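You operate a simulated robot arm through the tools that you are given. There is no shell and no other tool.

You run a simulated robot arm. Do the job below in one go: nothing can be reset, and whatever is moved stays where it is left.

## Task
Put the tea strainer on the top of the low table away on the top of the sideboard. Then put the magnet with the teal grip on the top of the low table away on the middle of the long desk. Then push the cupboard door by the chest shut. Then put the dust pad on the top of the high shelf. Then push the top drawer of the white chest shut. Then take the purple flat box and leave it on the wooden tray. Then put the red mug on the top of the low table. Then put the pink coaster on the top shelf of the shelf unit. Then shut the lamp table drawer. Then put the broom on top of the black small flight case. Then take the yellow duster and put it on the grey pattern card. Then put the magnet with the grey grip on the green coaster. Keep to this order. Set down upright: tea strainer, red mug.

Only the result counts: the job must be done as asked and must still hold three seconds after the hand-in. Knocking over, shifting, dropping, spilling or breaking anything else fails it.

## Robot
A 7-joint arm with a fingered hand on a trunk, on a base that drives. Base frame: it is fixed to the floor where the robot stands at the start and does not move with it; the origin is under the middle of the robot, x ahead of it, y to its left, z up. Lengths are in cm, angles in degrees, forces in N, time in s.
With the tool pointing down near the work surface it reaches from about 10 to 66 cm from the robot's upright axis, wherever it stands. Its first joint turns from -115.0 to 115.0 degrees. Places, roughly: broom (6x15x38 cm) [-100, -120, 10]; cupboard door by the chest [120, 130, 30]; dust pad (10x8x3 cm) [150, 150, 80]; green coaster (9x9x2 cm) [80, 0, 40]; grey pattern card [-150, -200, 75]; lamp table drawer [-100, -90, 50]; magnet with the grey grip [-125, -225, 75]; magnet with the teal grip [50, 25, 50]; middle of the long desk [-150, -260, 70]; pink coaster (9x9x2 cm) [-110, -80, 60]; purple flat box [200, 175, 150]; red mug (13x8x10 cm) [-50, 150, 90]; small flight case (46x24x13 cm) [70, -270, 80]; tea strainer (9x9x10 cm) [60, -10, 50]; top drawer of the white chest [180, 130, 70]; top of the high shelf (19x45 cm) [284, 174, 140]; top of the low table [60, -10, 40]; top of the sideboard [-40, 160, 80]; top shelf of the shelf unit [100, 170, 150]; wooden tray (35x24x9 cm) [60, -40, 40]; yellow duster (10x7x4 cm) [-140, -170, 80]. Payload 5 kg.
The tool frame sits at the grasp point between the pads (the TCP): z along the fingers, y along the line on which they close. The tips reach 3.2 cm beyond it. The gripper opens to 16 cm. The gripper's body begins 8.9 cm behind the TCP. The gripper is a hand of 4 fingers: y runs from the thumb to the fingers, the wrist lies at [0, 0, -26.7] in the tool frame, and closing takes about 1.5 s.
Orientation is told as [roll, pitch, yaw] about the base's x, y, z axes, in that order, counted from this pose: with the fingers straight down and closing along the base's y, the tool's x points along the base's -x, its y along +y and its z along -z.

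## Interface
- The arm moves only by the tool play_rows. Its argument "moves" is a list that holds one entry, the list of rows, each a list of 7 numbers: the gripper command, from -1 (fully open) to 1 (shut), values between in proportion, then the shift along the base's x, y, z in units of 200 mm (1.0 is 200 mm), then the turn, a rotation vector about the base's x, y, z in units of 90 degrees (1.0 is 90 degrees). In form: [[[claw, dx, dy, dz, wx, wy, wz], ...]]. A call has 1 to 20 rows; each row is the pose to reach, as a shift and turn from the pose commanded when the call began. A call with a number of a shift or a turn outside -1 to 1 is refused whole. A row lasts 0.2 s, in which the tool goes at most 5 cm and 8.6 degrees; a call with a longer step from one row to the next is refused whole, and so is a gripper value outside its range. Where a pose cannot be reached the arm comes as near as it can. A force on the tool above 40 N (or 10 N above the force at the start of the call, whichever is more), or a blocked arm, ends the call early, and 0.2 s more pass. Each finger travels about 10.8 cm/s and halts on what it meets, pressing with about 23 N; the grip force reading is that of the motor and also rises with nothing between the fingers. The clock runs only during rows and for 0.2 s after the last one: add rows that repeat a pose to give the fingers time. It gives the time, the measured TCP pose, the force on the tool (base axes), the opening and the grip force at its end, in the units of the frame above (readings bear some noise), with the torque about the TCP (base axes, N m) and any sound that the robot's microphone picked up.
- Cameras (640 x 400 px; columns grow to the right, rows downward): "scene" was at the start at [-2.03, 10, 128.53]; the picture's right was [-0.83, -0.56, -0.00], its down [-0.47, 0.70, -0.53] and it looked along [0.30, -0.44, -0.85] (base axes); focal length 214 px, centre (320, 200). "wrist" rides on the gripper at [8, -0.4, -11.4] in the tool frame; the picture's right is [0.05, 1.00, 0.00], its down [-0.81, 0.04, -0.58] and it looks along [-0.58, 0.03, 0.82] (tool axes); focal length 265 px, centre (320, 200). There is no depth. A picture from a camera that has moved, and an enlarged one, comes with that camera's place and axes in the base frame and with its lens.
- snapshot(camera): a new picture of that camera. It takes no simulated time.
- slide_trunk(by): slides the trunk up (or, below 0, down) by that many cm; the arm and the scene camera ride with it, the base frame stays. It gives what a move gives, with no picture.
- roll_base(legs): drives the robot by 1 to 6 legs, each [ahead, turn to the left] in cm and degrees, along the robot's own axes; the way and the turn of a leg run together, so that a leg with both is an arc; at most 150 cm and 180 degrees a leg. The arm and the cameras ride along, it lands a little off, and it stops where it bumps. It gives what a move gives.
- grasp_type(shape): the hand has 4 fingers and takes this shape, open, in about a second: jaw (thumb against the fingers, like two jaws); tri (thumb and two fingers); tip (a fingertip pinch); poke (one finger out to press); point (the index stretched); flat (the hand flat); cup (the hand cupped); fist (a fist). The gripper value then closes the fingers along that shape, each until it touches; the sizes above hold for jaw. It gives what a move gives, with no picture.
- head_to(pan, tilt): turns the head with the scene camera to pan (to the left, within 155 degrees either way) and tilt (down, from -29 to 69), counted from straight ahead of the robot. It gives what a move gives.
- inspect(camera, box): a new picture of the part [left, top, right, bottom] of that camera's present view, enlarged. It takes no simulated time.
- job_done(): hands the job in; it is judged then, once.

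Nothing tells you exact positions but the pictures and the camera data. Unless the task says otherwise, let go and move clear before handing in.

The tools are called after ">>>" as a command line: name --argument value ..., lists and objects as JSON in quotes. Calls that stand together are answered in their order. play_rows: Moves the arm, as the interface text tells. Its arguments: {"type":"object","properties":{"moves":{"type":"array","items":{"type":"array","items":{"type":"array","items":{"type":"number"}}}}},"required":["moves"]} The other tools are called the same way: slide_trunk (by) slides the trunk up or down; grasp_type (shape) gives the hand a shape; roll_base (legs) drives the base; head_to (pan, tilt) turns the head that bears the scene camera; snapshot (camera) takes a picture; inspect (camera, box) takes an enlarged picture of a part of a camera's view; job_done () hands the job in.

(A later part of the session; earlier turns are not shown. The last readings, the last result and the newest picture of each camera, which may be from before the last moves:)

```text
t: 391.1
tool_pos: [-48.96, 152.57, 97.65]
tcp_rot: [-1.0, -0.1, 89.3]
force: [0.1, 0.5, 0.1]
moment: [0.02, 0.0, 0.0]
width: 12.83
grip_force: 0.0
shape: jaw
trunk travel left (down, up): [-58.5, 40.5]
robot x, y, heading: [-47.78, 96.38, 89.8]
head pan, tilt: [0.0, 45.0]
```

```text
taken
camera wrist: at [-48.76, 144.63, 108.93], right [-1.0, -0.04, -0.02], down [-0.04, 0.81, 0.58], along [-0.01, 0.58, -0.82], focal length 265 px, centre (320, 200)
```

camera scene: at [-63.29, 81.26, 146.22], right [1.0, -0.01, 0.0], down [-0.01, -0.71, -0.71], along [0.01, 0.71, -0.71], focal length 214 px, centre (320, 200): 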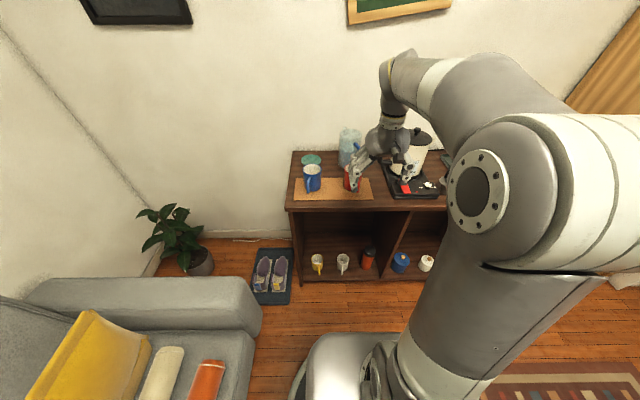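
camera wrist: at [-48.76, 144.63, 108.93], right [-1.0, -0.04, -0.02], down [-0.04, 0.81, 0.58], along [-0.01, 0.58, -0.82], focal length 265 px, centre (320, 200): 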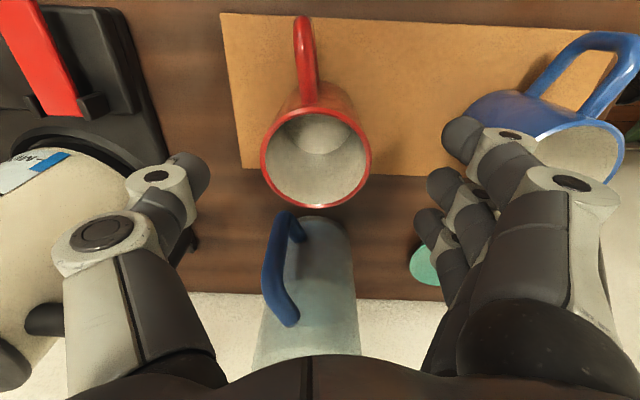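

>>> play_rows --moves '[[[-0.6, 0.005, 0.03, -0.12, 0, 0, 0], [-0.6, 0.005, 0.045, -0.27, 0, 0, 0], [-0.6, 0.005, 0.045, -0.42, 0, 0, 0], [-0.6, 0.005, 0.045, -0.53, 0, 0, 0]]]'

>>> snapshot --camera "wrist"

```text
t: 392.1
tool_pos: [-48.95, 153.56, 87.14]
tcp_rot: [-1.0, -0.3, 89.4]
force: [-0.2, -0.2, 0.1]
moment: [-0.02, -0.02, -0.01]
width: 12.85
grip_force: 0.0
shape: jaw
trunk travel left (down, up): [-58.5, 40.5]
robot x, y, heading: [-47.83, 96.73, 89.5]
head pan, tilt: [0.0, 45.0]
```

```text
taken
camera wrist: at [-48.65, 145.58, 98.35], right [-1.0, -0.04, -0.02], down [-0.04, 0.81, 0.58], along [-0.01, 0.58, -0.82], focal length 265 px, centre (320, 200)
```

wrist: 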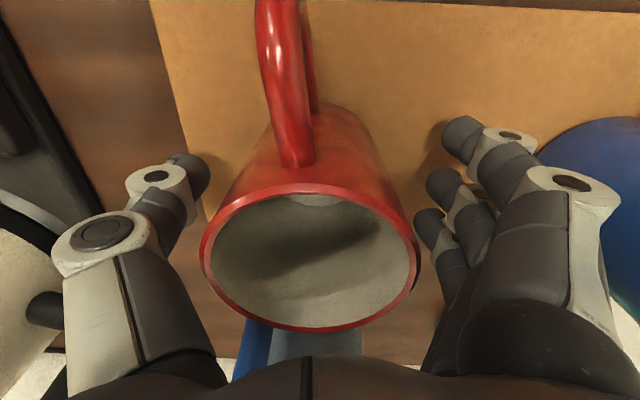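

Fingers straddle the mug. I close.

>>> play_rows --moves '[[[-0.2, 0, 0, 0, 0, 0, 0], [0.2, 0, 0, 0, 0, 0, 0], [1, 0, 0, 0, 0, 0, 0], [1, 0, 0, 0, 0, 0, 0], [1, 0, 0, 0, 0, 0, 0], [1, 0, 0, 0, 0, 0, 0]]]'

>>> play_rows --moves '[[[1, 0, 0, 0.05, 0, 0, 0], [1, 0, 0, 0.12, 0, 0, 0], [1, 0, 0, 0.25, 0, 0, 0]]]'

>>> snapshot --camera "wrist"

>>> inspect --camera "scene" --box '[260, 100, 460, 230]'

```text
t: 393.4
tool_pos: [-48.94, 153.58, 87.02]
tcp_rot: [-1.0, -0.1, 89.5]
force: [0.1, -0.9, -0.3]
moment: [0.06, 0.02, -0.03]
width: 6.08
grip_force: 22.9
shape: jaw
trunk travel left (down, up): [-58.5, 40.5]
robot x, y, heading: [-47.76, 96.78, 89.4]
head pan, tilt: [0.0, 45.0]
```

```text
t: 394.2
tool_pos: [-48.72, 153.55, 92.04]
tcp_rot: [-1.0, 0.0, 89.4]
force: [0.7, 1.0, -2.0]
moment: [0.03, 0.01, -0.03]
width: 6.07
grip_force: 22.9
shape: jaw
trunk travel left (down, up): [-58.5, 40.5]
robot x, y, heading: [-47.58, 96.72, 89.5]
head pan, tilt: [0.0, 45.0]
```

```text
taken
camera wrist: at [-48.63, 145.54, 103.32], right [-1.0, -0.04, -0.02], down [-0.04, 0.81, 0.58], along [-0.01, 0.58, -0.82], focal length 265 px, centre (320, 200)
```

wrist: 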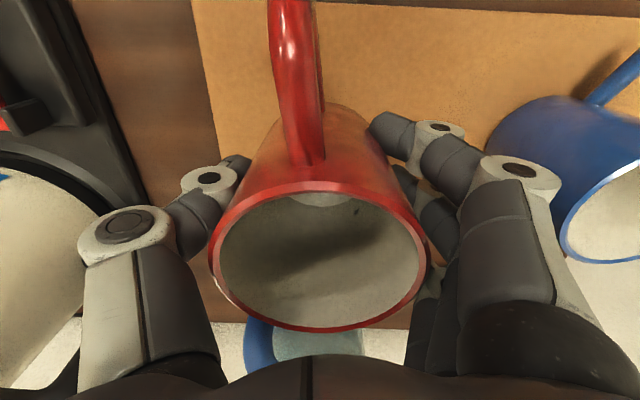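

```text
3.08 times, centred on (360, 165) of scene
camera zoom: at [-63.14, 99.12, 146.22], right [1.0, -0.01, 0.0], down [-0.01, -0.71, -0.71], along [0.01, 0.71, -0.71], focal length 660 px, centre (197, 308)
```

zoom: 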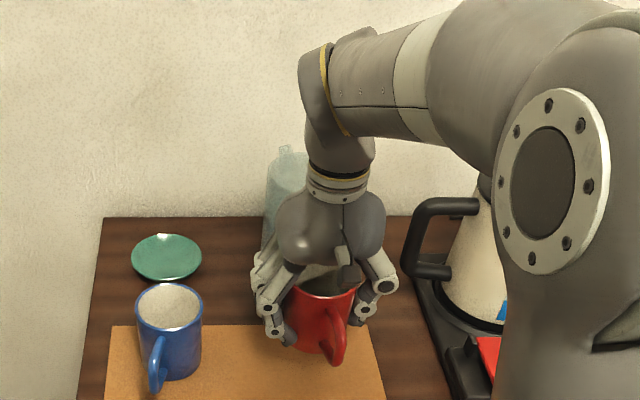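

The mug is held upright. I lift it clear and back away.

>>> play_rows --moves '[[[1, 0, 0, 0.2, 0, 0, 0], [1, 0, 0, 0.4, 0, 0, 0], [1, 0, 0, 0.6, 0, 0, 0], [1, 0, 0, 0.8, 0, 0, 0], [1, 0, -0.1, 0.9, 0, 0, 0], [1, 0, -0.3, 0.9, 0, 0, 0], [1, 0, -0.5, 0.9, 0, 0, 0], [1, 0, -0.7, 0.9, 0, 0, 0]]]'

>>> roll_base --legs '[[-35, 0], [0, -42], [50, 0]]'

>>> head_to --pan 10 --tilt 45

>>> snapshot --camera "scene"

>>> snapshot --camera "wrist"

```text
t: 396.1
tool_pos: [-48.84, 139.46, 109.99]
tcp_rot: [-1.0, -0.2, 89.4]
force: [-0.4, -0.6, -3.2]
moment: [0.03, -0.02, 0.02]
width: 6.06
grip_force: 23.2
shape: jaw
trunk travel left (down, up): [-58.5, 40.5]
robot x, y, heading: [-47.8, 96.51, 89.8]
head pan, tilt: [0.0, 45.0]
```

```text
t: 402.8
tool_pos: [14.1, 131.11, 109.86]
tcp_rot: [-1.0, -0.1, 47.2]
force: [0.3, 0.4, -2.9]
moment: [0.0, 0.01, -0.01]
width: 6.06
grip_force: 23.1
shape: jaw
trunk travel left (down, up): [-58.5, 40.5]
robot x, y, heading: [-13.56, 98.68, 47.4]
head pan, tilt: [0.0, 45.0]
```

```text
t: 403.6
tool_pos: [13.95, 131.12, 109.95]
tcp_rot: [-1.0, -0.1, 47.2]
force: [-0.4, 0.7, -3.1]
moment: [0.06, 0.0, 0.01]
width: 6.1
grip_force: 23.6
shape: jaw
trunk travel left (down, up): [-58.5, 40.5]
robot x, y, heading: [-13.8, 98.63, 47.8]
head pan, tilt: [10.0, 45.0]
```

```text
taken
camera scene: at [-24.93, 111.78, 146.22], right [0.84, -0.54, 0.0], down [-0.38, -0.6, -0.71], along [0.38, 0.6, -0.71], focal length 214 px, centre (320, 200)
```

scene: 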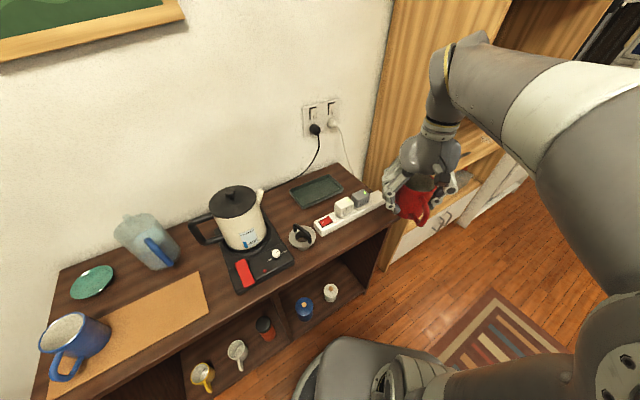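

```text
taken
camera wrist: at [8.72, 125.17, 121.28], right [-0.77, 0.64, -0.02], down [0.51, 0.63, 0.58], along [0.38, 0.43, -0.82], focal length 265 px, centre (320, 200)
```

wrist: 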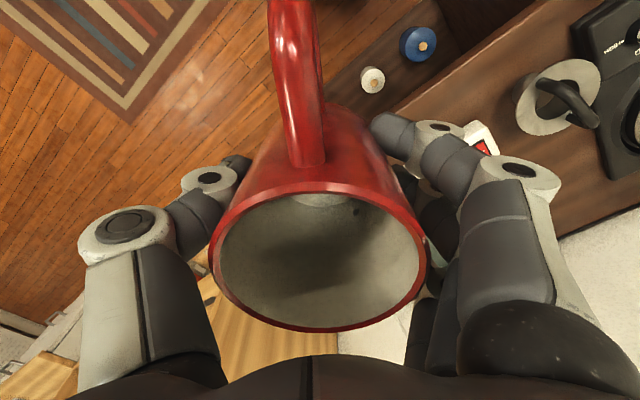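

The strainer still stands well on the sideboard. I now drive to the left end of the low table, facing it.

>>> roll_base --legs '[[0, -62], [76, 0], [0, -76]]'

>>> slide_trunk --by -35

>>> head_to --pan 0 --tilt 50

>>> snapshot --camera "scene"

```text
t: 413.7
tool_pos: [60.21, 35.99, 109.93]
tcp_rot: [-1.1, -0.1, -91.6]
force: [-0.4, -0.5, -2.7]
moment: [-0.01, 0.05, -0.02]
width: 6.04
grip_force: 22.5
shape: jaw
trunk travel left (down, up): [-58.5, 40.5]
robot x, y, heading: [59.37, 78.89, -91.4]
head pan, tilt: [10.0, 45.0]
```

```text
t: 417.1
tool_pos: [60.3, 36.01, 74.87]
tcp_rot: [-1.0, -0.1, -91.6]
force: [-0.5, 0.4, -3.1]
moment: [0.0, 0.03, -0.02]
width: 6.06
grip_force: 23.1
shape: jaw
trunk travel left (down, up): [-23.5, 75.5]
robot x, y, heading: [59.79, 78.8, -91.3]
head pan, tilt: [10.0, 45.0]
```

```text
t: 417.8
tool_pos: [60.33, 36.11, 74.95]
tcp_rot: [-0.9, -0.1, -91.7]
force: [-0.8, 0.0, -2.8]
moment: [-0.06, -0.02, -0.03]
width: 6.05
grip_force: 23.3
shape: jaw
trunk travel left (down, up): [-23.5, 75.5]
robot x, y, heading: [59.86, 78.95, -91.3]
head pan, tilt: [0.0, 50.0]
```

```text
taken
camera scene: at [75.49, 76.83, 110.53], right [-1.0, 0.02, 0.0], down [0.02, 0.77, -0.64], along [-0.02, -0.64, -0.77], focal length 214 px, centre (320, 200)
```

scene: 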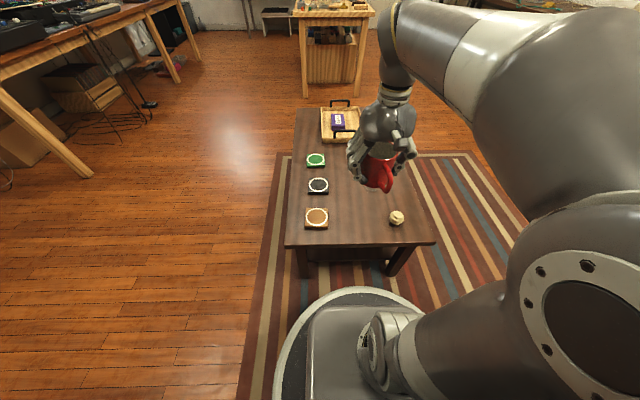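

I'll set the mug at about (60, 24.5), clear of the ball and coasters. I move over and descend.

>>> play_rows --moves '[[[1, 0, -0.2, 0, 0, 0, 0], [1, 0, -0.4, 0, 0, 0, 0], [1, 0, -0.58, -0.05, 0, 0, 0], [1, 0, -0.58, -0.25, 0, 0, 0], [1, 0, -0.58, -0.45, 0, 0, 0], [1, 0, -0.58, -0.65, 0, 0, 0], [1, 0, -0.58, -0.85, 0, 0, 0], [1, 0, -0.58, -1.0, 0, 0, 0]]]'

>>> inspect --camera "scene" --box '[270, 90, 470, 260]'

>>> snapshot --camera "wrist"

```text
t: 419.6
tool_pos: [60.16, 24.39, 54.82]
tcp_rot: [-1.0, -0.2, -91.5]
force: [-0.1, 0.0, -2.8]
moment: [-0.03, 0.0, -0.01]
width: 6.03
grip_force: 22.7
shape: jaw
trunk travel left (down, up): [-23.5, 75.5]
robot x, y, heading: [59.73, 78.62, -91.5]
head pan, tilt: [0.0, 50.0]
```

```text
2.35 times, centred on (370, 175) of scene
camera zoom: at [75.49, 76.84, 110.54], right [-1.0, 0.02, 0.0], down [0.02, 0.77, -0.64], along [-0.02, -0.64, -0.77], focal length 505 px, centre (202, 259)
```

zoom: 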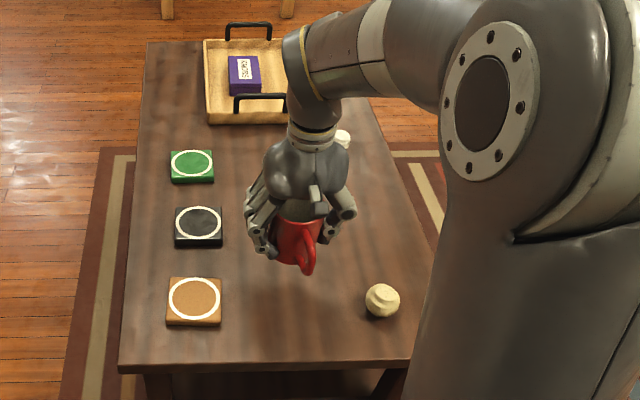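

```text
taken
camera wrist: at [60.22, 32.45, 66.2], right [1.0, 0.02, -0.02], down [0.03, -0.81, 0.58], along [0.0, -0.58, -0.82], focal length 265 px, centre (320, 200)
```

wrist: 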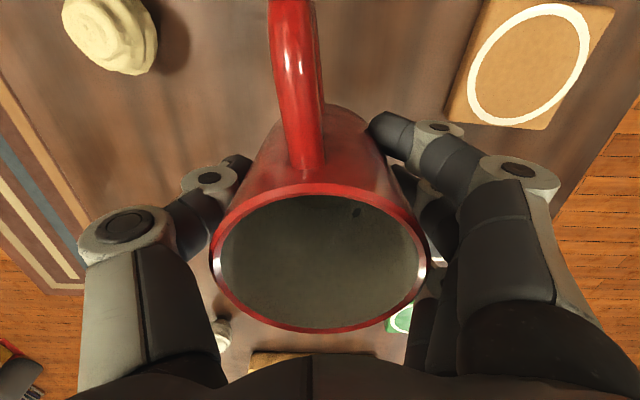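

>>> play_rows --moves '[[[1, 0, 0, -0.15, 0, 0, 0], [1, 0, 0, -0.3, 0, 0, 0], [1, 0, 0, -0.33, 0, 0, 0]]]'

>>> play_rows --moves '[[[1, 0, 0, -0.03, 0, 0, 0], [1, 0, 0, -0.03, 0, 0, 0]]]'

>>> play_rows --moves '[[[1, 0, 0, -0.025, 0, 0, 0], [1, 0, 0, -0.025, 0, 0, 0]]]'

```text
t: 420.4
tool_pos: [60.15, 24.36, 48.31]
tcp_rot: [-0.9, -0.1, -91.6]
force: [1.1, 0.2, -2.0]
moment: [-0.03, 0.01, 0.01]
width: 6.03
grip_force: 22.9
shape: jaw
trunk travel left (down, up): [-23.5, 75.5]
robot x, y, heading: [59.74, 78.64, -91.5]
head pan, tilt: [0.0, 50.0]
```

```text
t: 421.0
tool_pos: [60.2, 24.44, 47.65]
tcp_rot: [-1.1, -0.1, -91.5]
force: [-0.8, 0.1, -3.3]
moment: [-0.04, -0.01, -0.01]
width: 6.06
grip_force: 23.4
shape: jaw
trunk travel left (down, up): [-23.5, 75.5]
robot x, y, heading: [59.72, 78.9, -91.5]
head pan, tilt: [0.0, 50.0]
```

```text
t: 421.6
tool_pos: [60.12, 24.34, 47.26]
tcp_rot: [-1.1, -0.1, -91.5]
force: [-0.9, 0.4, -2.5]
moment: [-0.04, 0.0, -0.02]
width: 6.05
grip_force: 23.1
shape: jaw
trunk travel left (down, up): [-23.5, 75.5]
robot x, y, heading: [59.62, 79.03, -91.2]
head pan, tilt: [0.0, 50.0]
```

>>> play_rows --moves '[[[1, 0, 0, -0.02, 0, 0, 0], [1, 0, 0, -0.02, 0, 0, 0]]]'

>>> play_rows --moves '[[[1, 0, 0, -0.02, 0, 0, 0], [1, 0, 0, -0.02, 0, 0, 0]]]'

```text
t: 422.2
tool_pos: [60.08, 24.49, 46.83]
tcp_rot: [-1.0, -0.1, -91.6]
force: [-1.1, 1.1, -2.3]
moment: [-0.02, -0.01, 0.02]
width: 6.05
grip_force: 23.5
shape: jaw
trunk travel left (down, up): [-23.5, 75.5]
robot x, y, heading: [59.55, 78.7, -91.5]
head pan, tilt: [0.0, 50.0]
```

```text
t: 422.8
tool_pos: [60.25, 24.33, 46.57]
tcp_rot: [-1.0, -0.1, -91.6]
force: [-0.9, 0.0, 2.7]
moment: [0.01, -0.12, 0.0]
width: 6.05
grip_force: 23.0
shape: jaw
trunk travel left (down, up): [-23.5, 75.5]
robot x, y, heading: [59.81, 79.16, -91.6]
head pan, tilt: [0.0, 50.0]
```

The mug has touched down. I open gently and lift away.

>>> play_rows --moves '[[[0.2, 0, 0, 0, 0, 0, 0], [0.1, 0, 0, 0, 0, 0, 0], [0, 0, 0, 0, 0, 0, 0], [-0.2, 0, 0, 0, 0, 0, 0], [-0.4, 0, 0, 0, 0, 0, 0], [-0.6, 0, 0, 0, 0, 0, 0], [-0.6, 0, 0, 0, 0, 0, 0]]]'

>>> play_rows --moves '[[[-0.6, 0, 0, 0.1, 0, 0, 0], [-0.6, 0, 0, 0.25, 0, 0, 0], [-0.6, 0, 0, 0.45, 0, 0, 0], [-0.6, 0, 0, 0.65, 0, 0, 0], [-0.6, 0, 0, 0.85, 0, 0, 0], [-0.6, 0, 0.1, 1.0, 0, 0, 0]]]'

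>>> snapshot --camera "wrist"

>>> inspect --camera "scene" --box '[270, 90, 470, 260]'

```text
t: 424.4
tool_pos: [60.21, 24.52, 46.43]
tcp_rot: [-1.0, -0.1, -91.6]
force: [-0.4, 0.3, 0.2]
moment: [-0.04, 0.0, 0.0]
width: 12.77
grip_force: 0.0
shape: jaw
trunk travel left (down, up): [-23.5, 75.5]
robot x, y, heading: [59.45, 78.96, -91.5]
head pan, tilt: [0.0, 50.0]
```

```text
t: 425.8
tool_pos: [60.44, 26.28, 66.38]
tcp_rot: [-1.1, 0.0, -91.6]
force: [0.5, -1.3, -0.8]
moment: [0.06, 0.0, -0.02]
width: 12.78
grip_force: 0.1
shape: jaw
trunk travel left (down, up): [-23.5, 75.5]
robot x, y, heading: [59.92, 78.79, -91.4]
head pan, tilt: [0.0, 50.0]
```

```text
taken
camera wrist: at [60.37, 34.4, 77.76], right [1.0, 0.02, -0.02], down [0.03, -0.82, 0.58], along [0.0, -0.58, -0.82], focal length 265 px, centre (320, 200)
```

wrist: 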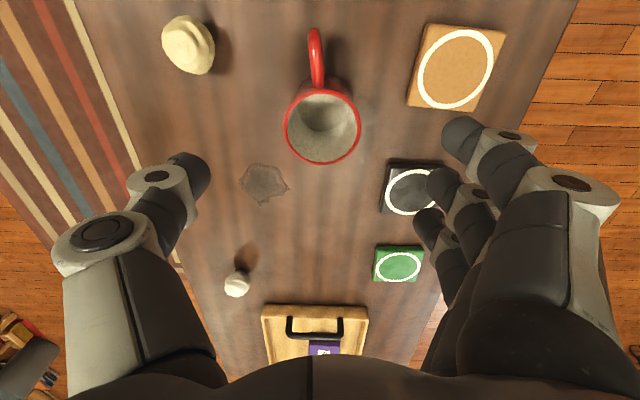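

```text
2.35 times, centred on (370, 175) of scene
camera zoom: at [75.48, 76.8, 110.53], right [-1.0, 0.02, 0.0], down [0.02, 0.77, -0.64], along [-0.02, -0.64, -0.77], focal length 505 px, centre (202, 259)
```

zoom: 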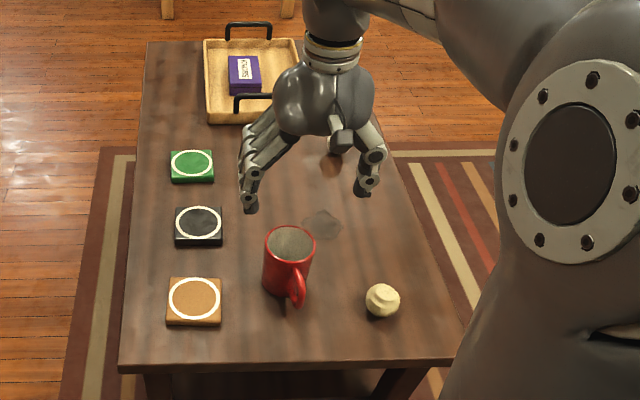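

The mug stands upright. Next the pink coaster on the lamp table: I raise a bit and drive around the low table to stand before the lamp table.

>>> slide_trunk --by 25

>>> play_rows --moves '[[[-0.6, 0, 0.2, 0, 0, 0, 0], [-0.6, 0, 0.4, 0, 0, 0, 0], [-0.6, 0, 0.6, 0, 0, 0, 0]]]'

>>> roll_base --legs '[[0, -88.6], [75, 0], [0, 81], [150, 0], [6, 0], [0, -81]]'

>>> head_to --pan 0 --tilt 45

>>> snapshot --camera "scene"

>>> snapshot --camera "wrist"

```text
t: 428.4
tool_pos: [60.36, 26.31, 91.44]
tcp_rot: [-1.0, -0.2, -91.6]
force: [-0.3, 0.1, 0.2]
moment: [0.01, 0.0, -0.05]
width: 12.75
grip_force: 0.0
shape: jaw
trunk travel left (down, up): [-48.5, 50.5]
robot x, y, heading: [59.77, 78.69, -91.6]
head pan, tilt: [0.0, 50.0]
```

```text
t: 429.2
tool_pos: [60.29, 38.39, 91.41]
tcp_rot: [-1.1, -0.1, -91.5]
force: [0.1, -0.2, -0.1]
moment: [0.02, 0.02, 0.0]
width: 12.81
grip_force: 0.0
shape: jaw
trunk travel left (down, up): [-48.5, 50.5]
robot x, y, heading: [59.73, 78.96, -91.5]
head pan, tilt: [0.0, 50.0]
```

```text
t: 451.6
tool_pos: [-78.33, -76.12, 91.4]
tcp_rot: [-1.0, -0.1, 179.8]
force: [0.3, 0.2, -0.5]
moment: [0.01, 0.03, 0.0]
width: 12.77
grip_force: 0.1
shape: jaw
trunk travel left (down, up): [-48.5, 50.5]
robot x, y, heading: [-37.75, -74.47, 180.1]
head pan, tilt: [0.0, 50.0]
```

```text
t: 452.2
tool_pos: [-78.33, -76.14, 91.52]
tcp_rot: [-1.0, -0.2, 179.8]
force: [0.5, 0.3, 0.2]
moment: [-0.01, 0.03, -0.02]
width: 12.78
grip_force: 0.0
shape: jaw
trunk travel left (down, up): [-48.5, 50.5]
robot x, y, heading: [-37.71, -74.74, 180.0]
head pan, tilt: [0.0, 45.0]
```

```text
taken
camera scene: at [-39.89, -90.18, 136.22], right [0.0, 1.0, 0.0], down [0.71, 0.0, -0.71], along [-0.71, 0.0, -0.71], focal length 214 px, centre (320, 200)
```

scene: 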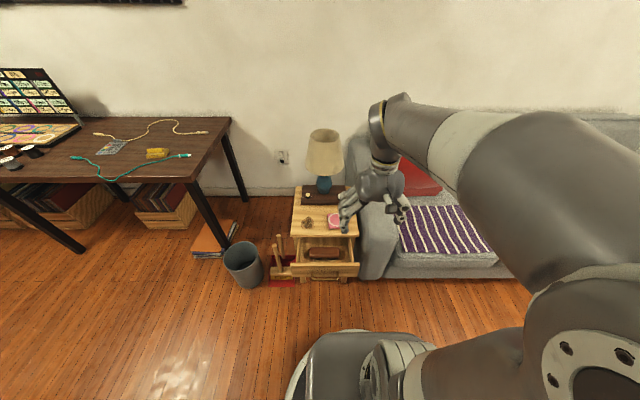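

```text
taken
camera wrist: at [-70.24, -75.85, 102.79], right [0.05, -1.0, -0.02], down [-0.81, -0.05, 0.58], along [-0.58, -0.01, -0.82], focal length 265 px, centre (320, 200)
```

wrist: 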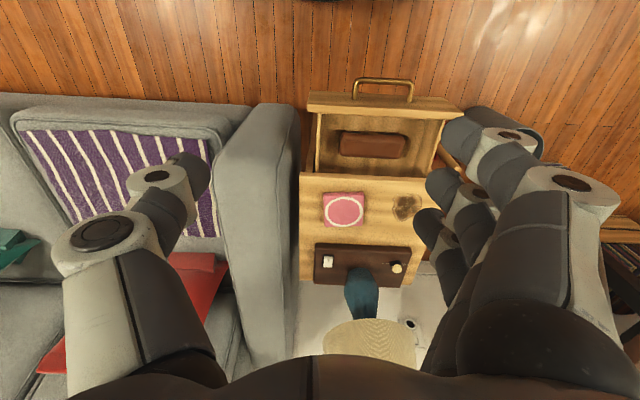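

The coaster is centred near (-104.4, -81.4), top z≈58. The open drawer's handle ends at x≈-80, so I drive 7 cm closer only.

>>> roll_base --legs '[[7, 0]]'

>>> play_rows --moves '[[[-0.6, -0.1, -0.12, 0, 0, 0, 0], [-0.6, -0.25, -0.24, 0, 0, 0, 0], [-0.6, -0.45, -0.27, 0, 0, 0, 0], [-0.6, -0.65, -0.27, -0.1, 0, 0, 0], [-0.6, -0.85, -0.27, -0.2, 0, 0, 0], [-0.6, -0.95, -0.27, -0.35, 0, 0, 0]]]'

>>> snapshot --camera "wrist"

>>> snapshot --camera "scene"

```text
t: 453.2
tool_pos: [-85.4, -76.05, 91.37]
tcp_rot: [-0.9, -0.1, 179.8]
force: [0.1, -0.3, -0.3]
moment: [-0.01, -0.03, 0.01]
width: 12.79
grip_force: 0.1
shape: jaw
trunk travel left (down, up): [-48.5, 50.5]
robot x, y, heading: [-44.4, -74.44, 179.9]
head pan, tilt: [0.0, 45.0]
```

```text
t: 454.6
tool_pos: [-104.45, -81.41, 84.36]
tcp_rot: [-1.0, -0.2, 179.7]
force: [0.0, -0.2, 0.8]
moment: [0.02, 0.03, 0.01]
width: 12.78
grip_force: 0.1
shape: jaw
trunk travel left (down, up): [-48.5, 50.5]
robot x, y, heading: [-44.87, -74.52, 179.9]
head pan, tilt: [0.0, 45.0]
```

```text
taken
camera wrist: at [-96.24, -81.17, 95.81], right [0.05, -1.0, -0.02], down [-0.81, -0.05, 0.58], along [-0.58, -0.01, -0.82], focal length 265 px, centre (320, 200)
```

wrist: 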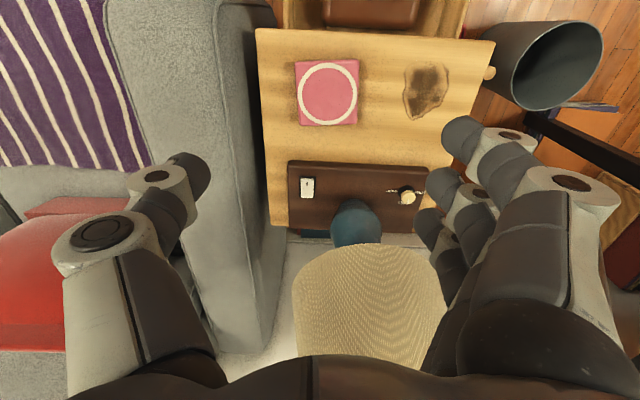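

```text
taken
camera scene: at [-46.87, -90.18, 136.23], right [0.0, 1.0, 0.0], down [0.71, 0.0, -0.71], along [-0.71, 0.0, -0.71], focal length 214 px, centre (320, 200)
```

scene: 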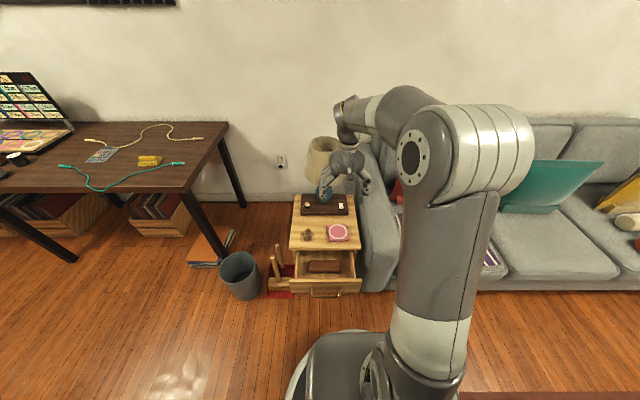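

The lamp shade's edge is about x=-114 and the sofa armrest at y≈-72, so I approach slightly on the near side of the coaster with a reduced opening.

>>> play_rows --moves '[[[-0.44, 0.02, -0.02, -0.2, 0, 0, 0], [-0.44, 0.02, -0.02, -0.4, 0, 0, 0], [-0.44, 0.02, -0.02, -0.6, 0, 0, 0], [-0.44, 0.02, -0.02, -0.8, 0, 0, 0]]]'

>>> snapshot --camera "wrist"

>>> inspect --camera "scene" --box '[270, 120, 430, 300]'

```text
t: 455.6
tool_pos: [-103.98, -81.85, 68.4]
tcp_rot: [-0.9, -0.1, 179.8]
force: [1.1, 0.6, 0.6]
moment: [0.0, 0.02, -0.02]
width: 11.55
grip_force: 0.1
shape: jaw
trunk travel left (down, up): [-48.5, 50.5]
robot x, y, heading: [-44.78, -74.57, 180.1]
head pan, tilt: [0.0, 45.0]
```

```text
taken
camera wrist: at [-95.86, -81.58, 79.77], right [0.05, -1.0, -0.02], down [-0.81, -0.05, 0.58], along [-0.58, -0.01, -0.82], focal length 265 px, centre (320, 200)
```

wrist: 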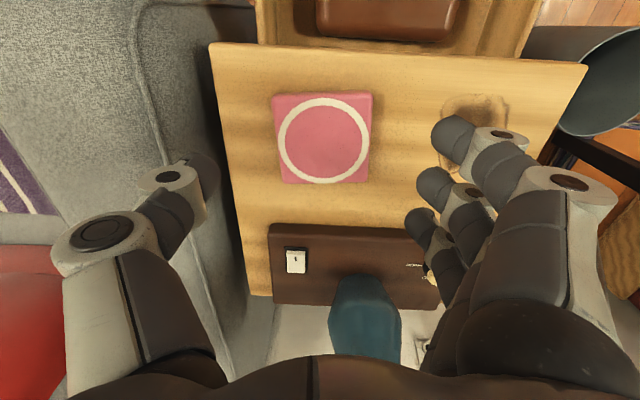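

```text
2.22 times, centred on (350, 210) of scene
camera zoom: at [-46.85, -90.18, 136.23], right [0.0, 1.0, 0.0], down [0.71, 0.0, -0.71], along [-0.71, 0.0, -0.71], focal length 477 px, centre (253, 178)
```

zoom: 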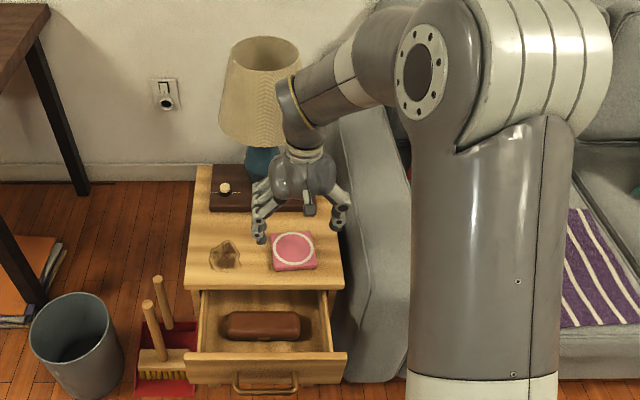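

>>> play_rows --moves '[[[-0.44, -0.02, 0.005, -0.1, 0, 0, 0], [-0.44, -0.02, 0.005, -0.2, 0, 0, 0], [-0.44, -0.02, 0.005, -0.3, 0, 0, 0]]]'

>>> play_rows --moves '[[[-0.44, 0, 0, -0.025, 0, 0, 0], [-0.44, 0, 0, -0.025, 0, 0, 0]]]'

>>> play_rows --moves '[[[-0.44, 0, 0, -0.025, 0, 0, 0], [-0.44, 0, 0, -0.025, 0, 0, 0]]]'

```text
t: 456.4
tool_pos: [-104.28, -81.72, 62.41]
tcp_rot: [-1.0, -0.1, 179.8]
force: [0.2, 0.5, 0.0]
moment: [0.02, 0.03, -0.02]
width: 11.59
grip_force: 0.0
shape: jaw
trunk travel left (down, up): [-48.5, 50.5]
robot x, y, heading: [-44.85, -74.41, 179.8]
head pan, tilt: [0.0, 45.0]
```

```text
t: 457.0
tool_pos: [-104.44, -81.69, 61.97]
tcp_rot: [-1.0, -0.1, 179.7]
force: [-0.2, -0.4, 0.1]
moment: [0.01, 0.05, 0.03]
width: 11.58
grip_force: 0.1
shape: jaw
trunk travel left (down, up): [-48.5, 50.5]
robot x, y, heading: [-44.77, -74.33, 179.8]
head pan, tilt: [0.0, 45.0]
```

```text
t: 457.6
tool_pos: [-104.37, -81.75, 61.47]
tcp_rot: [-1.0, -0.1, 179.7]
force: [-0.5, 0.5, -0.2]
moment: [-0.03, 0.01, 0.0]
width: 11.56
grip_force: 0.0
shape: jaw
trunk travel left (down, up): [-48.5, 50.5]
robot x, y, heading: [-44.83, -74.39, 179.6]
head pan, tilt: [0.0, 45.0]
```

>>> play_rows --moves '[[[-0.44, 0, 0, -0.025, 0, 0, 0], [-0.44, 0, 0, -0.025, 0, 0, 0]]]'

>>> play_rows --moves '[[[-0.44, 0, 0, -0.025, 0, 0, 0], [-0.44, 0, 0, -0.025, 0, 0, 0]]]'

>>> snapshot --camera "wrist"

```text
t: 458.2
tool_pos: [-104.47, -81.69, 60.95]
tcp_rot: [-1.1, -0.1, 179.9]
force: [0.3, 0.9, -0.1]
moment: [0.01, 0.01, 0.0]
width: 11.58
grip_force: 0.0
shape: jaw
trunk travel left (down, up): [-48.5, 50.5]
robot x, y, heading: [-44.97, -74.72, 179.7]
head pan, tilt: [0.0, 45.0]
```

```text
t: 458.8
tool_pos: [-104.44, -81.66, 60.3]
tcp_rot: [-1.1, -0.2, 179.9]
force: [0.6, 0.7, 0.4]
moment: [0.01, 0.01, -0.01]
width: 11.55
grip_force: 0.1
shape: jaw
trunk travel left (down, up): [-48.5, 50.5]
robot x, y, heading: [-45.04, -74.5, 180.0]
head pan, tilt: [0.0, 45.0]
```

```text
taken
camera wrist: at [-96.28, -81.52, 71.76], right [0.05, -1.0, -0.02], down [-0.81, -0.05, 0.58], along [-0.58, -0.01, -0.82], focal length 265 px, centre (320, 200)
```

wrist: 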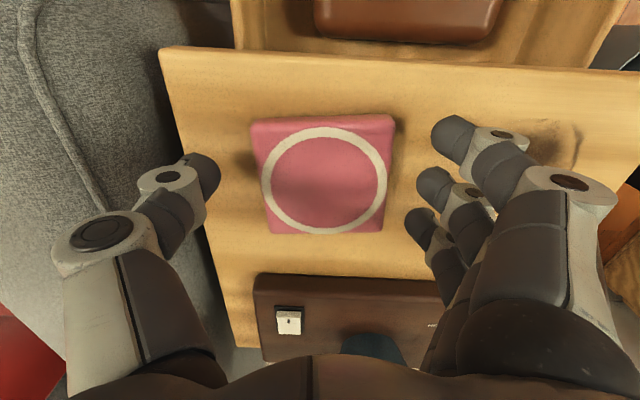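

>>> play_rows --moves '[[[-0.44, 0, 0, -0.025, 0, 0, 0], [-0.44, 0, 0, -0.03, 0, 0, 0]]]'

>>> play_rows --moves '[[[-0.44, 0, 0, -0.015, 0, 0, 0], [-0.44, 0, 0, -0.02, 0, 0, 0]]]'

```text
t: 459.4
tool_pos: [-104.31, -81.73, 59.79]
tcp_rot: [-1.0, -0.1, 179.7]
force: [0.7, -0.8, -0.3]
moment: [0.0, -0.03, 0.0]
width: 11.55
grip_force: 0.1
shape: jaw
trunk travel left (down, up): [-48.5, 50.5]
robot x, y, heading: [-44.84, -74.46, 179.9]
head pan, tilt: [0.0, 45.0]
```

```text
t: 460.0
tool_pos: [-104.31, -81.95, 59.42]
tcp_rot: [-1.0, -0.1, 179.8]
force: [0.1, 0.3, -0.2]
moment: [0.03, -0.02, 0.0]
width: 11.53
grip_force: 0.0
shape: jaw
trunk travel left (down, up): [-48.5, 50.5]
robot x, y, heading: [-44.76, -74.41, 179.8]
head pan, tilt: [0.0, 45.0]
```

>>> play_rows --moves '[[[-0.44, 0, 0, -0.02, 0, 0, 0], [-0.44, 0, 0, -0.02, 0, 0, 0]]]'

>>> play_rows --moves '[[[-0.44, 0, 0, -0.02, 0, 0, 0], [-0.44, 0, 0, -0.02, 0, 0, 0]]]'

```text
t: 460.6
tool_pos: [-104.35, -81.76, 59.12]
tcp_rot: [-0.9, 0.0, 179.8]
force: [0.7, 0.3, 0.1]
moment: [0.01, 0.06, 0.0]
width: 11.57
grip_force: 0.1
shape: jaw
trunk travel left (down, up): [-48.5, 50.5]
robot x, y, heading: [-44.99, -74.52, 180.0]
head pan, tilt: [0.0, 45.0]
```

```text
t: 461.2
tool_pos: [-104.28, -81.75, 58.69]
tcp_rot: [-0.9, -0.1, 179.7]
force: [0.1, -0.1, -0.8]
moment: [-0.02, -0.01, -0.02]
width: 11.55
grip_force: 0.1
shape: jaw
trunk travel left (down, up): [-48.5, 50.5]
robot x, y, heading: [-44.99, -74.38, 179.9]
head pan, tilt: [0.0, 45.0]
```

>>> play_rows --moves '[[[-0.44, 0, 0, -0.02, 0, 0, 0], [-0.44, 0, 0, -0.02, 0, 0, 0]]]'

>>> play_rows --moves '[[[-0.44, 0, 0, -0.02, 0, 0, 0], [-0.44, 0, 0, -0.02, 0, 0, 0]]]'

>>> snapshot --camera "wrist"

```text
t: 461.8
tool_pos: [-104.39, -81.75, 58.36]
tcp_rot: [-1.0, -0.3, 179.8]
force: [2.5, 0.4, 13.7]
moment: [-0.98, -0.21, 0.23]
width: 11.51
grip_force: 0.1
shape: jaw
trunk travel left (down, up): [-48.5, 50.5]
robot x, y, heading: [-44.96, -74.63, 179.8]
head pan, tilt: [0.0, 45.0]
```

```text
t: 462.3
tool_pos: [-104.52, -81.77, 58.31]
tcp_rot: [-0.9, -0.4, 179.7]
force: [5.1, 1.1, 24.3]
moment: [-1.76, -0.51, 0.45]
width: 11.45
grip_force: 0.0
shape: jaw
trunk travel left (down, up): [-48.5, 50.5]
robot x, y, heading: [-45.21, -74.22, 179.8]
head pan, tilt: [0.0, 45.0]
stopped in row 2: the force on the tool passed its limit at 42 N (the readings are from after the stop); the commanded pose is now the measured one
```

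```text
taken
camera wrist: at [-96.27, -81.55, 69.6], right [0.05, -1.0, -0.02], down [-0.81, -0.05, 0.58], along [-0.58, -0.01, -0.81], focal length 265 px, centre (320, 200)
```

wrist: 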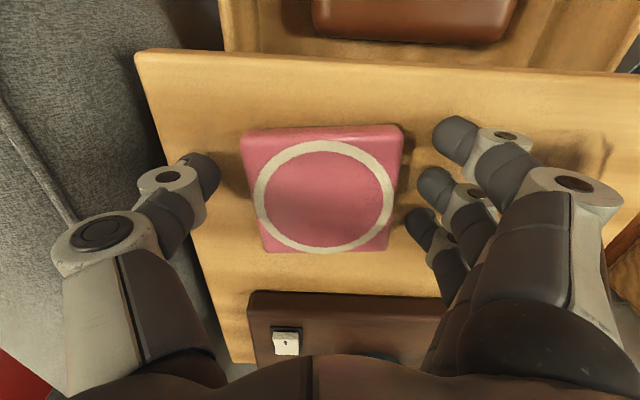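

Fingertips reached the table. I ease up and close on the coaster's edges.

>>> play_rows --moves '[[[-0.44, 0, 0, 0.02, 0, 0, 0], [-0.2, 0, 0, 0.02, 0, 0, 0], [0, 0, 0, 0.02, 0, 0, 0], [1, 0, 0, 0.02, 0, 0, 0], [1, 0, 0, 0.02, 0, 0, 0], [1, 0, 0, 0.02, 0, 0, 0], [1, 0, 0, 0.02, 0, 0, 0]]]'

>>> snapshot --camera "wrist"

```text
t: 463.9
tool_pos: [-104.54, -81.65, 58.4]
tcp_rot: [-0.9, -0.3, 179.6]
force: [-0.4, -0.8, 2.4]
moment: [-0.25, -0.06, -0.02]
width: 8.26
grip_force: 22.8
shape: jaw
trunk travel left (down, up): [-48.5, 50.5]
robot x, y, heading: [-44.22, -74.51, 179.8]
head pan, tilt: [0.0, 45.0]
```

```text
taken
camera wrist: at [-96.32, -81.51, 69.74], right [0.05, -1.0, -0.02], down [-0.81, -0.05, 0.58], along [-0.58, -0.01, -0.81], focal length 265 px, centre (320, 200)
```

wrist: 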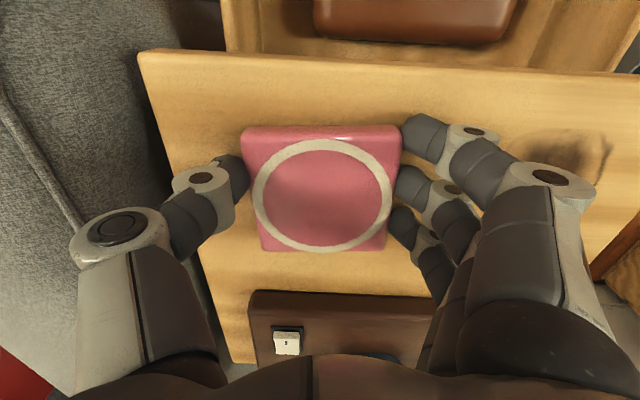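

Gripped. I lift slowly and check.

>>> play_rows --moves '[[[1, 0, 0, 0.03, 0, 0, 0], [1, 0, 0, 0.08, 0, 0, 0], [1, 0, 0, 0.15, 0, 0, 0], [1, 0.02, 0, 0.3, 0, 0, 0], [1, 0.05, 0, 0.5, 0, 0, 0], [1, 0.08, 0, 0.7, 0, 0, 0]]]'

>>> snapshot --camera "wrist"

```text
t: 465.3
tool_pos: [-102.81, -81.87, 72.49]
tcp_rot: [-0.9, -0.3, 179.7]
force: [0.4, 0.0, -1.1]
moment: [-0.05, -0.06, -0.01]
width: 8.24
grip_force: 23.7
shape: jaw
trunk travel left (down, up): [-48.5, 50.5]
robot x, y, heading: [-44.84, -75.01, 180.0]
head pan, tilt: [0.0, 45.0]
```

```text
taken
camera wrist: at [-94.71, -81.61, 83.8], right [0.05, -1.0, -0.02], down [-0.81, -0.05, 0.58], along [-0.58, -0.01, -0.81], focal length 265 px, centre (320, 200)
```

wrist: 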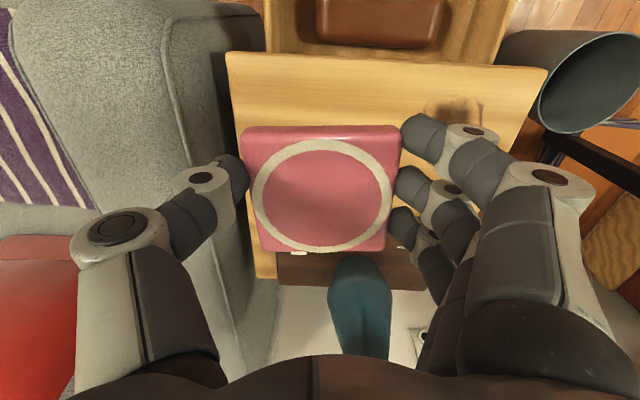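

The coaster is held, but the shelf above the target leaves no room for a vertical hand. So I'll set it back down here and regrasp it with the hand pitched 25° forward, so that it stays level in that pose.

>>> play_rows --moves '[[[1, -0.03, 0, -0.2, 0, 0, 0], [1, -0.06, 0, -0.4, 0, 0, 0], [1, -0.08, 0, -0.58, 0, 0, 0], [1, -0.08, 0, -0.66, 0, 0, 0]]]'

>>> play_rows --moves '[[[1, 0, 0, -0.02, 0, 0, 0], [1, 0, 0, -0.025, 0, 0, 0]]]'

```text
t: 466.3
tool_pos: [-104.46, -81.79, 59.28]
tcp_rot: [-1.0, -0.2, 179.8]
force: [0.5, -0.2, -0.3]
moment: [0.03, -0.02, 0.03]
width: 8.24
grip_force: 22.9
shape: jaw
trunk travel left (down, up): [-48.5, 50.5]
robot x, y, heading: [-44.61, -74.89, 180.0]
head pan, tilt: [0.0, 45.0]
```

```text
t: 466.9
tool_pos: [-104.52, -81.74, 58.86]
tcp_rot: [-1.0, -0.2, 179.6]
force: [-0.1, -0.3, -0.4]
moment: [0.02, 0.0, -0.04]
width: 8.24
grip_force: 22.9
shape: jaw
trunk travel left (down, up): [-48.5, 50.5]
robot x, y, heading: [-44.5, -75.27, 179.8]
head pan, tilt: [0.0, 45.0]
```

>>> play_rows --moves '[[[1, 0, 0, -0.02, 0, 0, 0], [0.2, 0, 0, -0.02, 0, 0, 0], [0, 0, 0, -0.02, 0, 0, 0], [-0.2, 0, 0, -0.02, 0, 0, 0], [-0.44, 0, 0, -0.015, 0, 0, 0], [-0.44, 0, 0, 0.05, 0, 0, 0], [-0.44, 0, 0, 0.2, 0, 0, 0]]]'

>>> play_rows --moves '[[[-0.44, 0.05, 0, 0.02, 0, 0.07, 0], [-0.44, 0.1, 0, 0.04, 0, 0.14, 0], [-0.44, 0.12, 0, 0.04, 0, 0.21, 0], [-0.44, 0.12, 0, 0.04, 0, 0.278, 0]]]'

>>> snapshot --camera "wrist"

>>> inspect --camera "scene" --box '[270, 120, 430, 300]'

```text
t: 468.5
tool_pos: [-104.35, -81.95, 62.77]
tcp_rot: [-1.1, -0.4, 179.8]
force: [0.0, -0.4, 0.1]
moment: [0.0, 0.0, 0.0]
width: 11.47
grip_force: 0.2
shape: jaw
trunk travel left (down, up): [-48.5, 50.5]
robot x, y, heading: [-44.56, -74.65, 179.9]
head pan, tilt: [0.0, 45.0]
```

```text
t: 469.5
tool_pos: [-102.06, -82.09, 63.73]
tcp_rot: [-0.9, -25.3, 179.8]
force: [-0.3, -0.6, 0.4]
moment: [0.01, 0.02, 0.01]
width: 11.54
grip_force: 0.0
shape: jaw
trunk travel left (down, up): [-48.5, 50.5]
robot x, y, heading: [-44.9, -74.38, 180.1]
head pan, tilt: [0.0, 45.0]
```

```text
taken
camera wrist: at [-89.83, -81.71, 70.4], right [0.04, -1.0, -0.04], down [-0.49, -0.05, 0.87], along [-0.87, -0.01, -0.49], focal length 265 px, centre (320, 200)
```

wrist: 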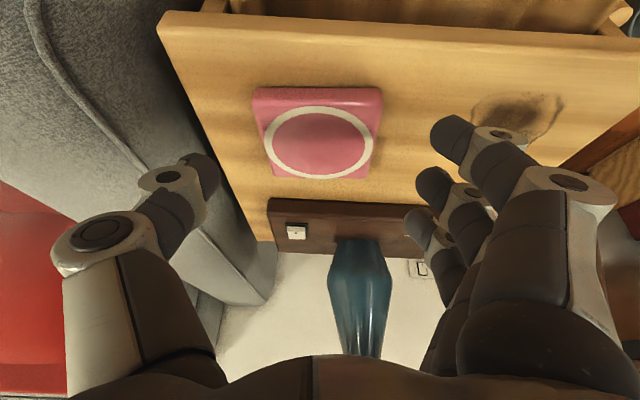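

```text
2.22 times, centred on (350, 210) of scene
camera zoom: at [-46.81, -90.39, 136.2], right [0.0, 1.0, 0.0], down [0.71, 0.0, -0.71], along [-0.71, 0.0, -0.71], focal length 477 px, centre (253, 178)
```

zoom: 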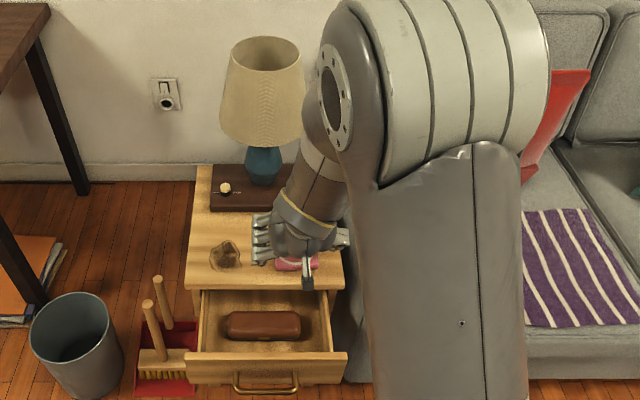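

Pitched 25°, coaster back in place. I lower to regrasp it.

>>> play_rows --moves '[[[-0.44, -0.02, 0.02, -0.1, 0, 0, 0], [-0.44, -0.03, 0.02, -0.2, 0, 0, 0]]]'

>>> play_rows --moves '[[[-0.44, 0, 0, -0.02, 0, 0, 0], [-0.44, 0, 0, -0.025, 0, 0, 0]]]'

>>> play_rows --moves '[[[-0.44, 0, 0, -0.02, 0, 0, 0], [-0.44, 0, 0, -0.02, 0, 0, 0]]]'

```text
t: 470.1
tool_pos: [-102.77, -81.38, 59.65]
tcp_rot: [-0.8, -25.4, 179.7]
force: [-0.4, 0.8, 0.7]
moment: [-0.1, 0.0, -0.01]
width: 11.51
grip_force: 0.0
shape: jaw
trunk travel left (down, up): [-48.5, 50.5]
robot x, y, heading: [-44.87, -74.44, 179.9]
head pan, tilt: [0.0, 45.0]
```

```text
t: 470.7
tool_pos: [-102.67, -81.45, 59.27]
tcp_rot: [-0.7, -25.7, 179.6]
force: [2.7, 3.8, 35.4]
moment: [-2.39, -0.82, 0.27]
width: 11.33
grip_force: 0.0
shape: jaw
trunk travel left (down, up): [-48.5, 50.5]
robot x, y, heading: [-44.57, -74.46, 180.0]
head pan, tilt: [0.0, 45.0]
```

```text
t: 471.1
tool_pos: [-103.02, -81.37, 59.38]
tcp_rot: [-0.5, -26.0, 179.3]
force: [4.8, 2.9, 28.8]
moment: [-1.95, -0.69, 0.33]
width: 11.39
grip_force: 0.1
shape: jaw
trunk travel left (down, up): [-48.5, 50.5]
robot x, y, heading: [-45.05, -74.76, 179.9]
head pan, tilt: [0.0, 45.0]
stopped in row 1: the force on the tool passed its limit at 49 N (the readings are from after the stop); the commanded pose is now the measured one
```

>>> play_rows --moves '[[[-0.44, 0, 0, 0.01, 0, 0, 0], [-0.2, 0, 0, 0.01, 0, 0, 0], [0, 0, 0, 0.01, 0, 0, 0], [1, 0, 0, 0.01, 0, 0, 0], [1, 0, 0, 0.01, 0, 0, 0], [1, 0, 0, 0.01, 0, 0, 0], [1, 0, 0, 0.01, 0, 0, 0]]]'

>>> snapshot --camera "wrist"

```text
t: 472.7
tool_pos: [-102.81, -81.32, 59.45]
tcp_rot: [-0.6, -25.7, 179.7]
force: [-3.8, -2.4, 35.5]
moment: [-1.25, -0.1, -0.11]
width: 5.52
grip_force: 23.1
shape: jaw
trunk travel left (down, up): [-48.5, 50.5]
robot x, y, heading: [-44.54, -74.77, 180.4]
head pan, tilt: [0.0, 45.0]
```

```text
taken
camera wrist: at [-90.64, -81.19, 66.16], right [0.03, -1.0, -0.03], down [-0.48, -0.05, 0.87], along [-0.88, -0.01, -0.48], focal length 265 px, centre (320, 200)
```

wrist: 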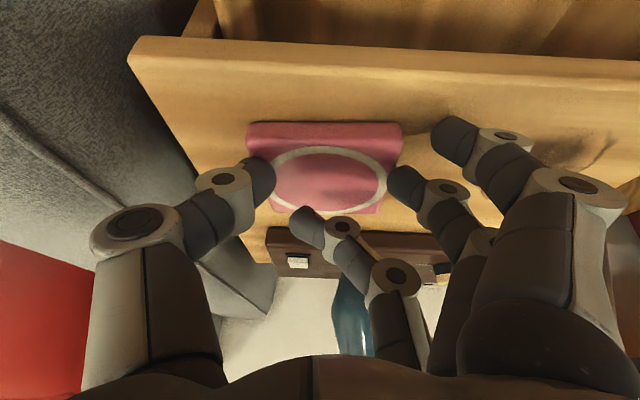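

The thumb rode over the coaster's top, so that regrasp isn't good. I open, return the hand to vertical, and use the earlier firm grasp instead.

>>> play_rows --moves '[[[0.2, 0, 0, 0.03, 0, 0, 0], [-0.1, 0, 0, 0.06, 0, 0, 0], [-0.44, 0.02, 0, 0.1, 0, 0, 0], [-0.44, 0.02, 0, 0.2, 0, 0, 0], [-0.44, 0.0, 0, 0.25, 0, -0.08, 0], [-0.44, -0.03, 0, 0.25, 0, -0.16, 0], [-0.44, -0.06, 0, 0.25, 0, -0.24, 0], [-0.44, -0.08, 0, 0.25, 0, -0.285, 0]]]'

>>> snapshot --camera "wrist"

```text
t: 474.5
tool_pos: [-104.42, -81.51, 64.29]
tcp_rot: [-1.0, -0.1, 179.6]
force: [1.0, -0.1, -0.1]
moment: [0.02, 0.03, 0.01]
width: 11.52
grip_force: 0.1
shape: jaw
trunk travel left (down, up): [-48.5, 50.5]
robot x, y, heading: [-44.52, -74.54, 179.8]
head pan, tilt: [0.0, 45.0]
```

```text
taken
camera wrist: at [-96.4, -81.21, 75.64], right [0.04, -1.0, -0.02], down [-0.82, -0.04, 0.58], along [-0.58, -0.01, -0.82], focal length 265 px, centre (320, 200)
```

wrist: 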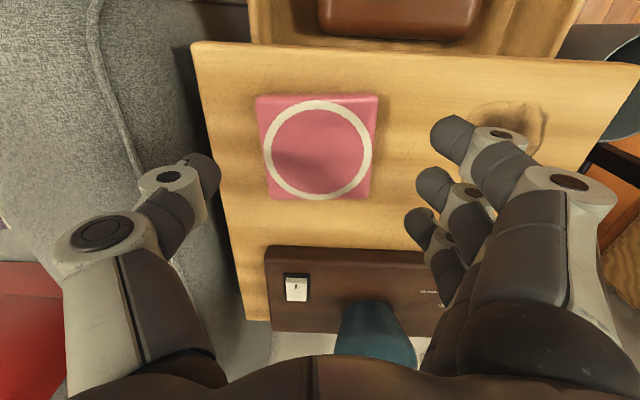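

>>> play_rows --moves '[[[-0.44, 0.0, 0.01, -0.12, 0, 0, 0], [-0.44, 0.0, 0.01, -0.24, 0, 0, 0], [-0.44, 0.0, 0.01, -0.28, 0, 0, 0], [-0.2, 0, 0.01, -0.28, 0, 0, 0], [0, 0, 0.01, -0.28, 0, 0, 0], [1, 0, 0.01, -0.28, 0, 0, 0], [1, 0, 0.01, -0.28, 0, 0, 0], [1, 0, 0.01, -0.28, 0, 0, 0], [1, 0, 0.01, -0.28, 0, 0, 0]]]'

>>> snapshot --camera "wrist"

```text
t: 476.5
tool_pos: [-104.58, -81.24, 58.6]
tcp_rot: [-0.9, 0.0, 179.6]
force: [-0.6, -0.1, 1.0]
moment: [-0.02, 0.03, 0.01]
width: 8.27
grip_force: 23.1
shape: jaw
trunk travel left (down, up): [-48.5, 50.5]
robot x, y, heading: [-44.68, -74.75, 180.0]
head pan, tilt: [0.0, 45.0]
```

```text
taken
camera wrist: at [-96.45, -80.98, 70.06], right [0.04, -1.0, -0.02], down [-0.82, -0.04, 0.58], along [-0.58, -0.01, -0.82], focal length 265 px, centre (320, 200)
```

wrist: 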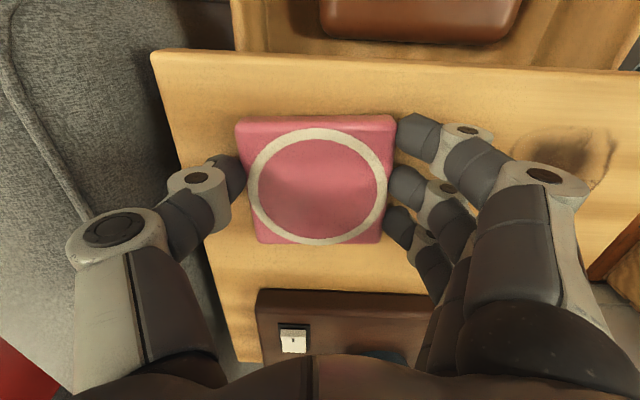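

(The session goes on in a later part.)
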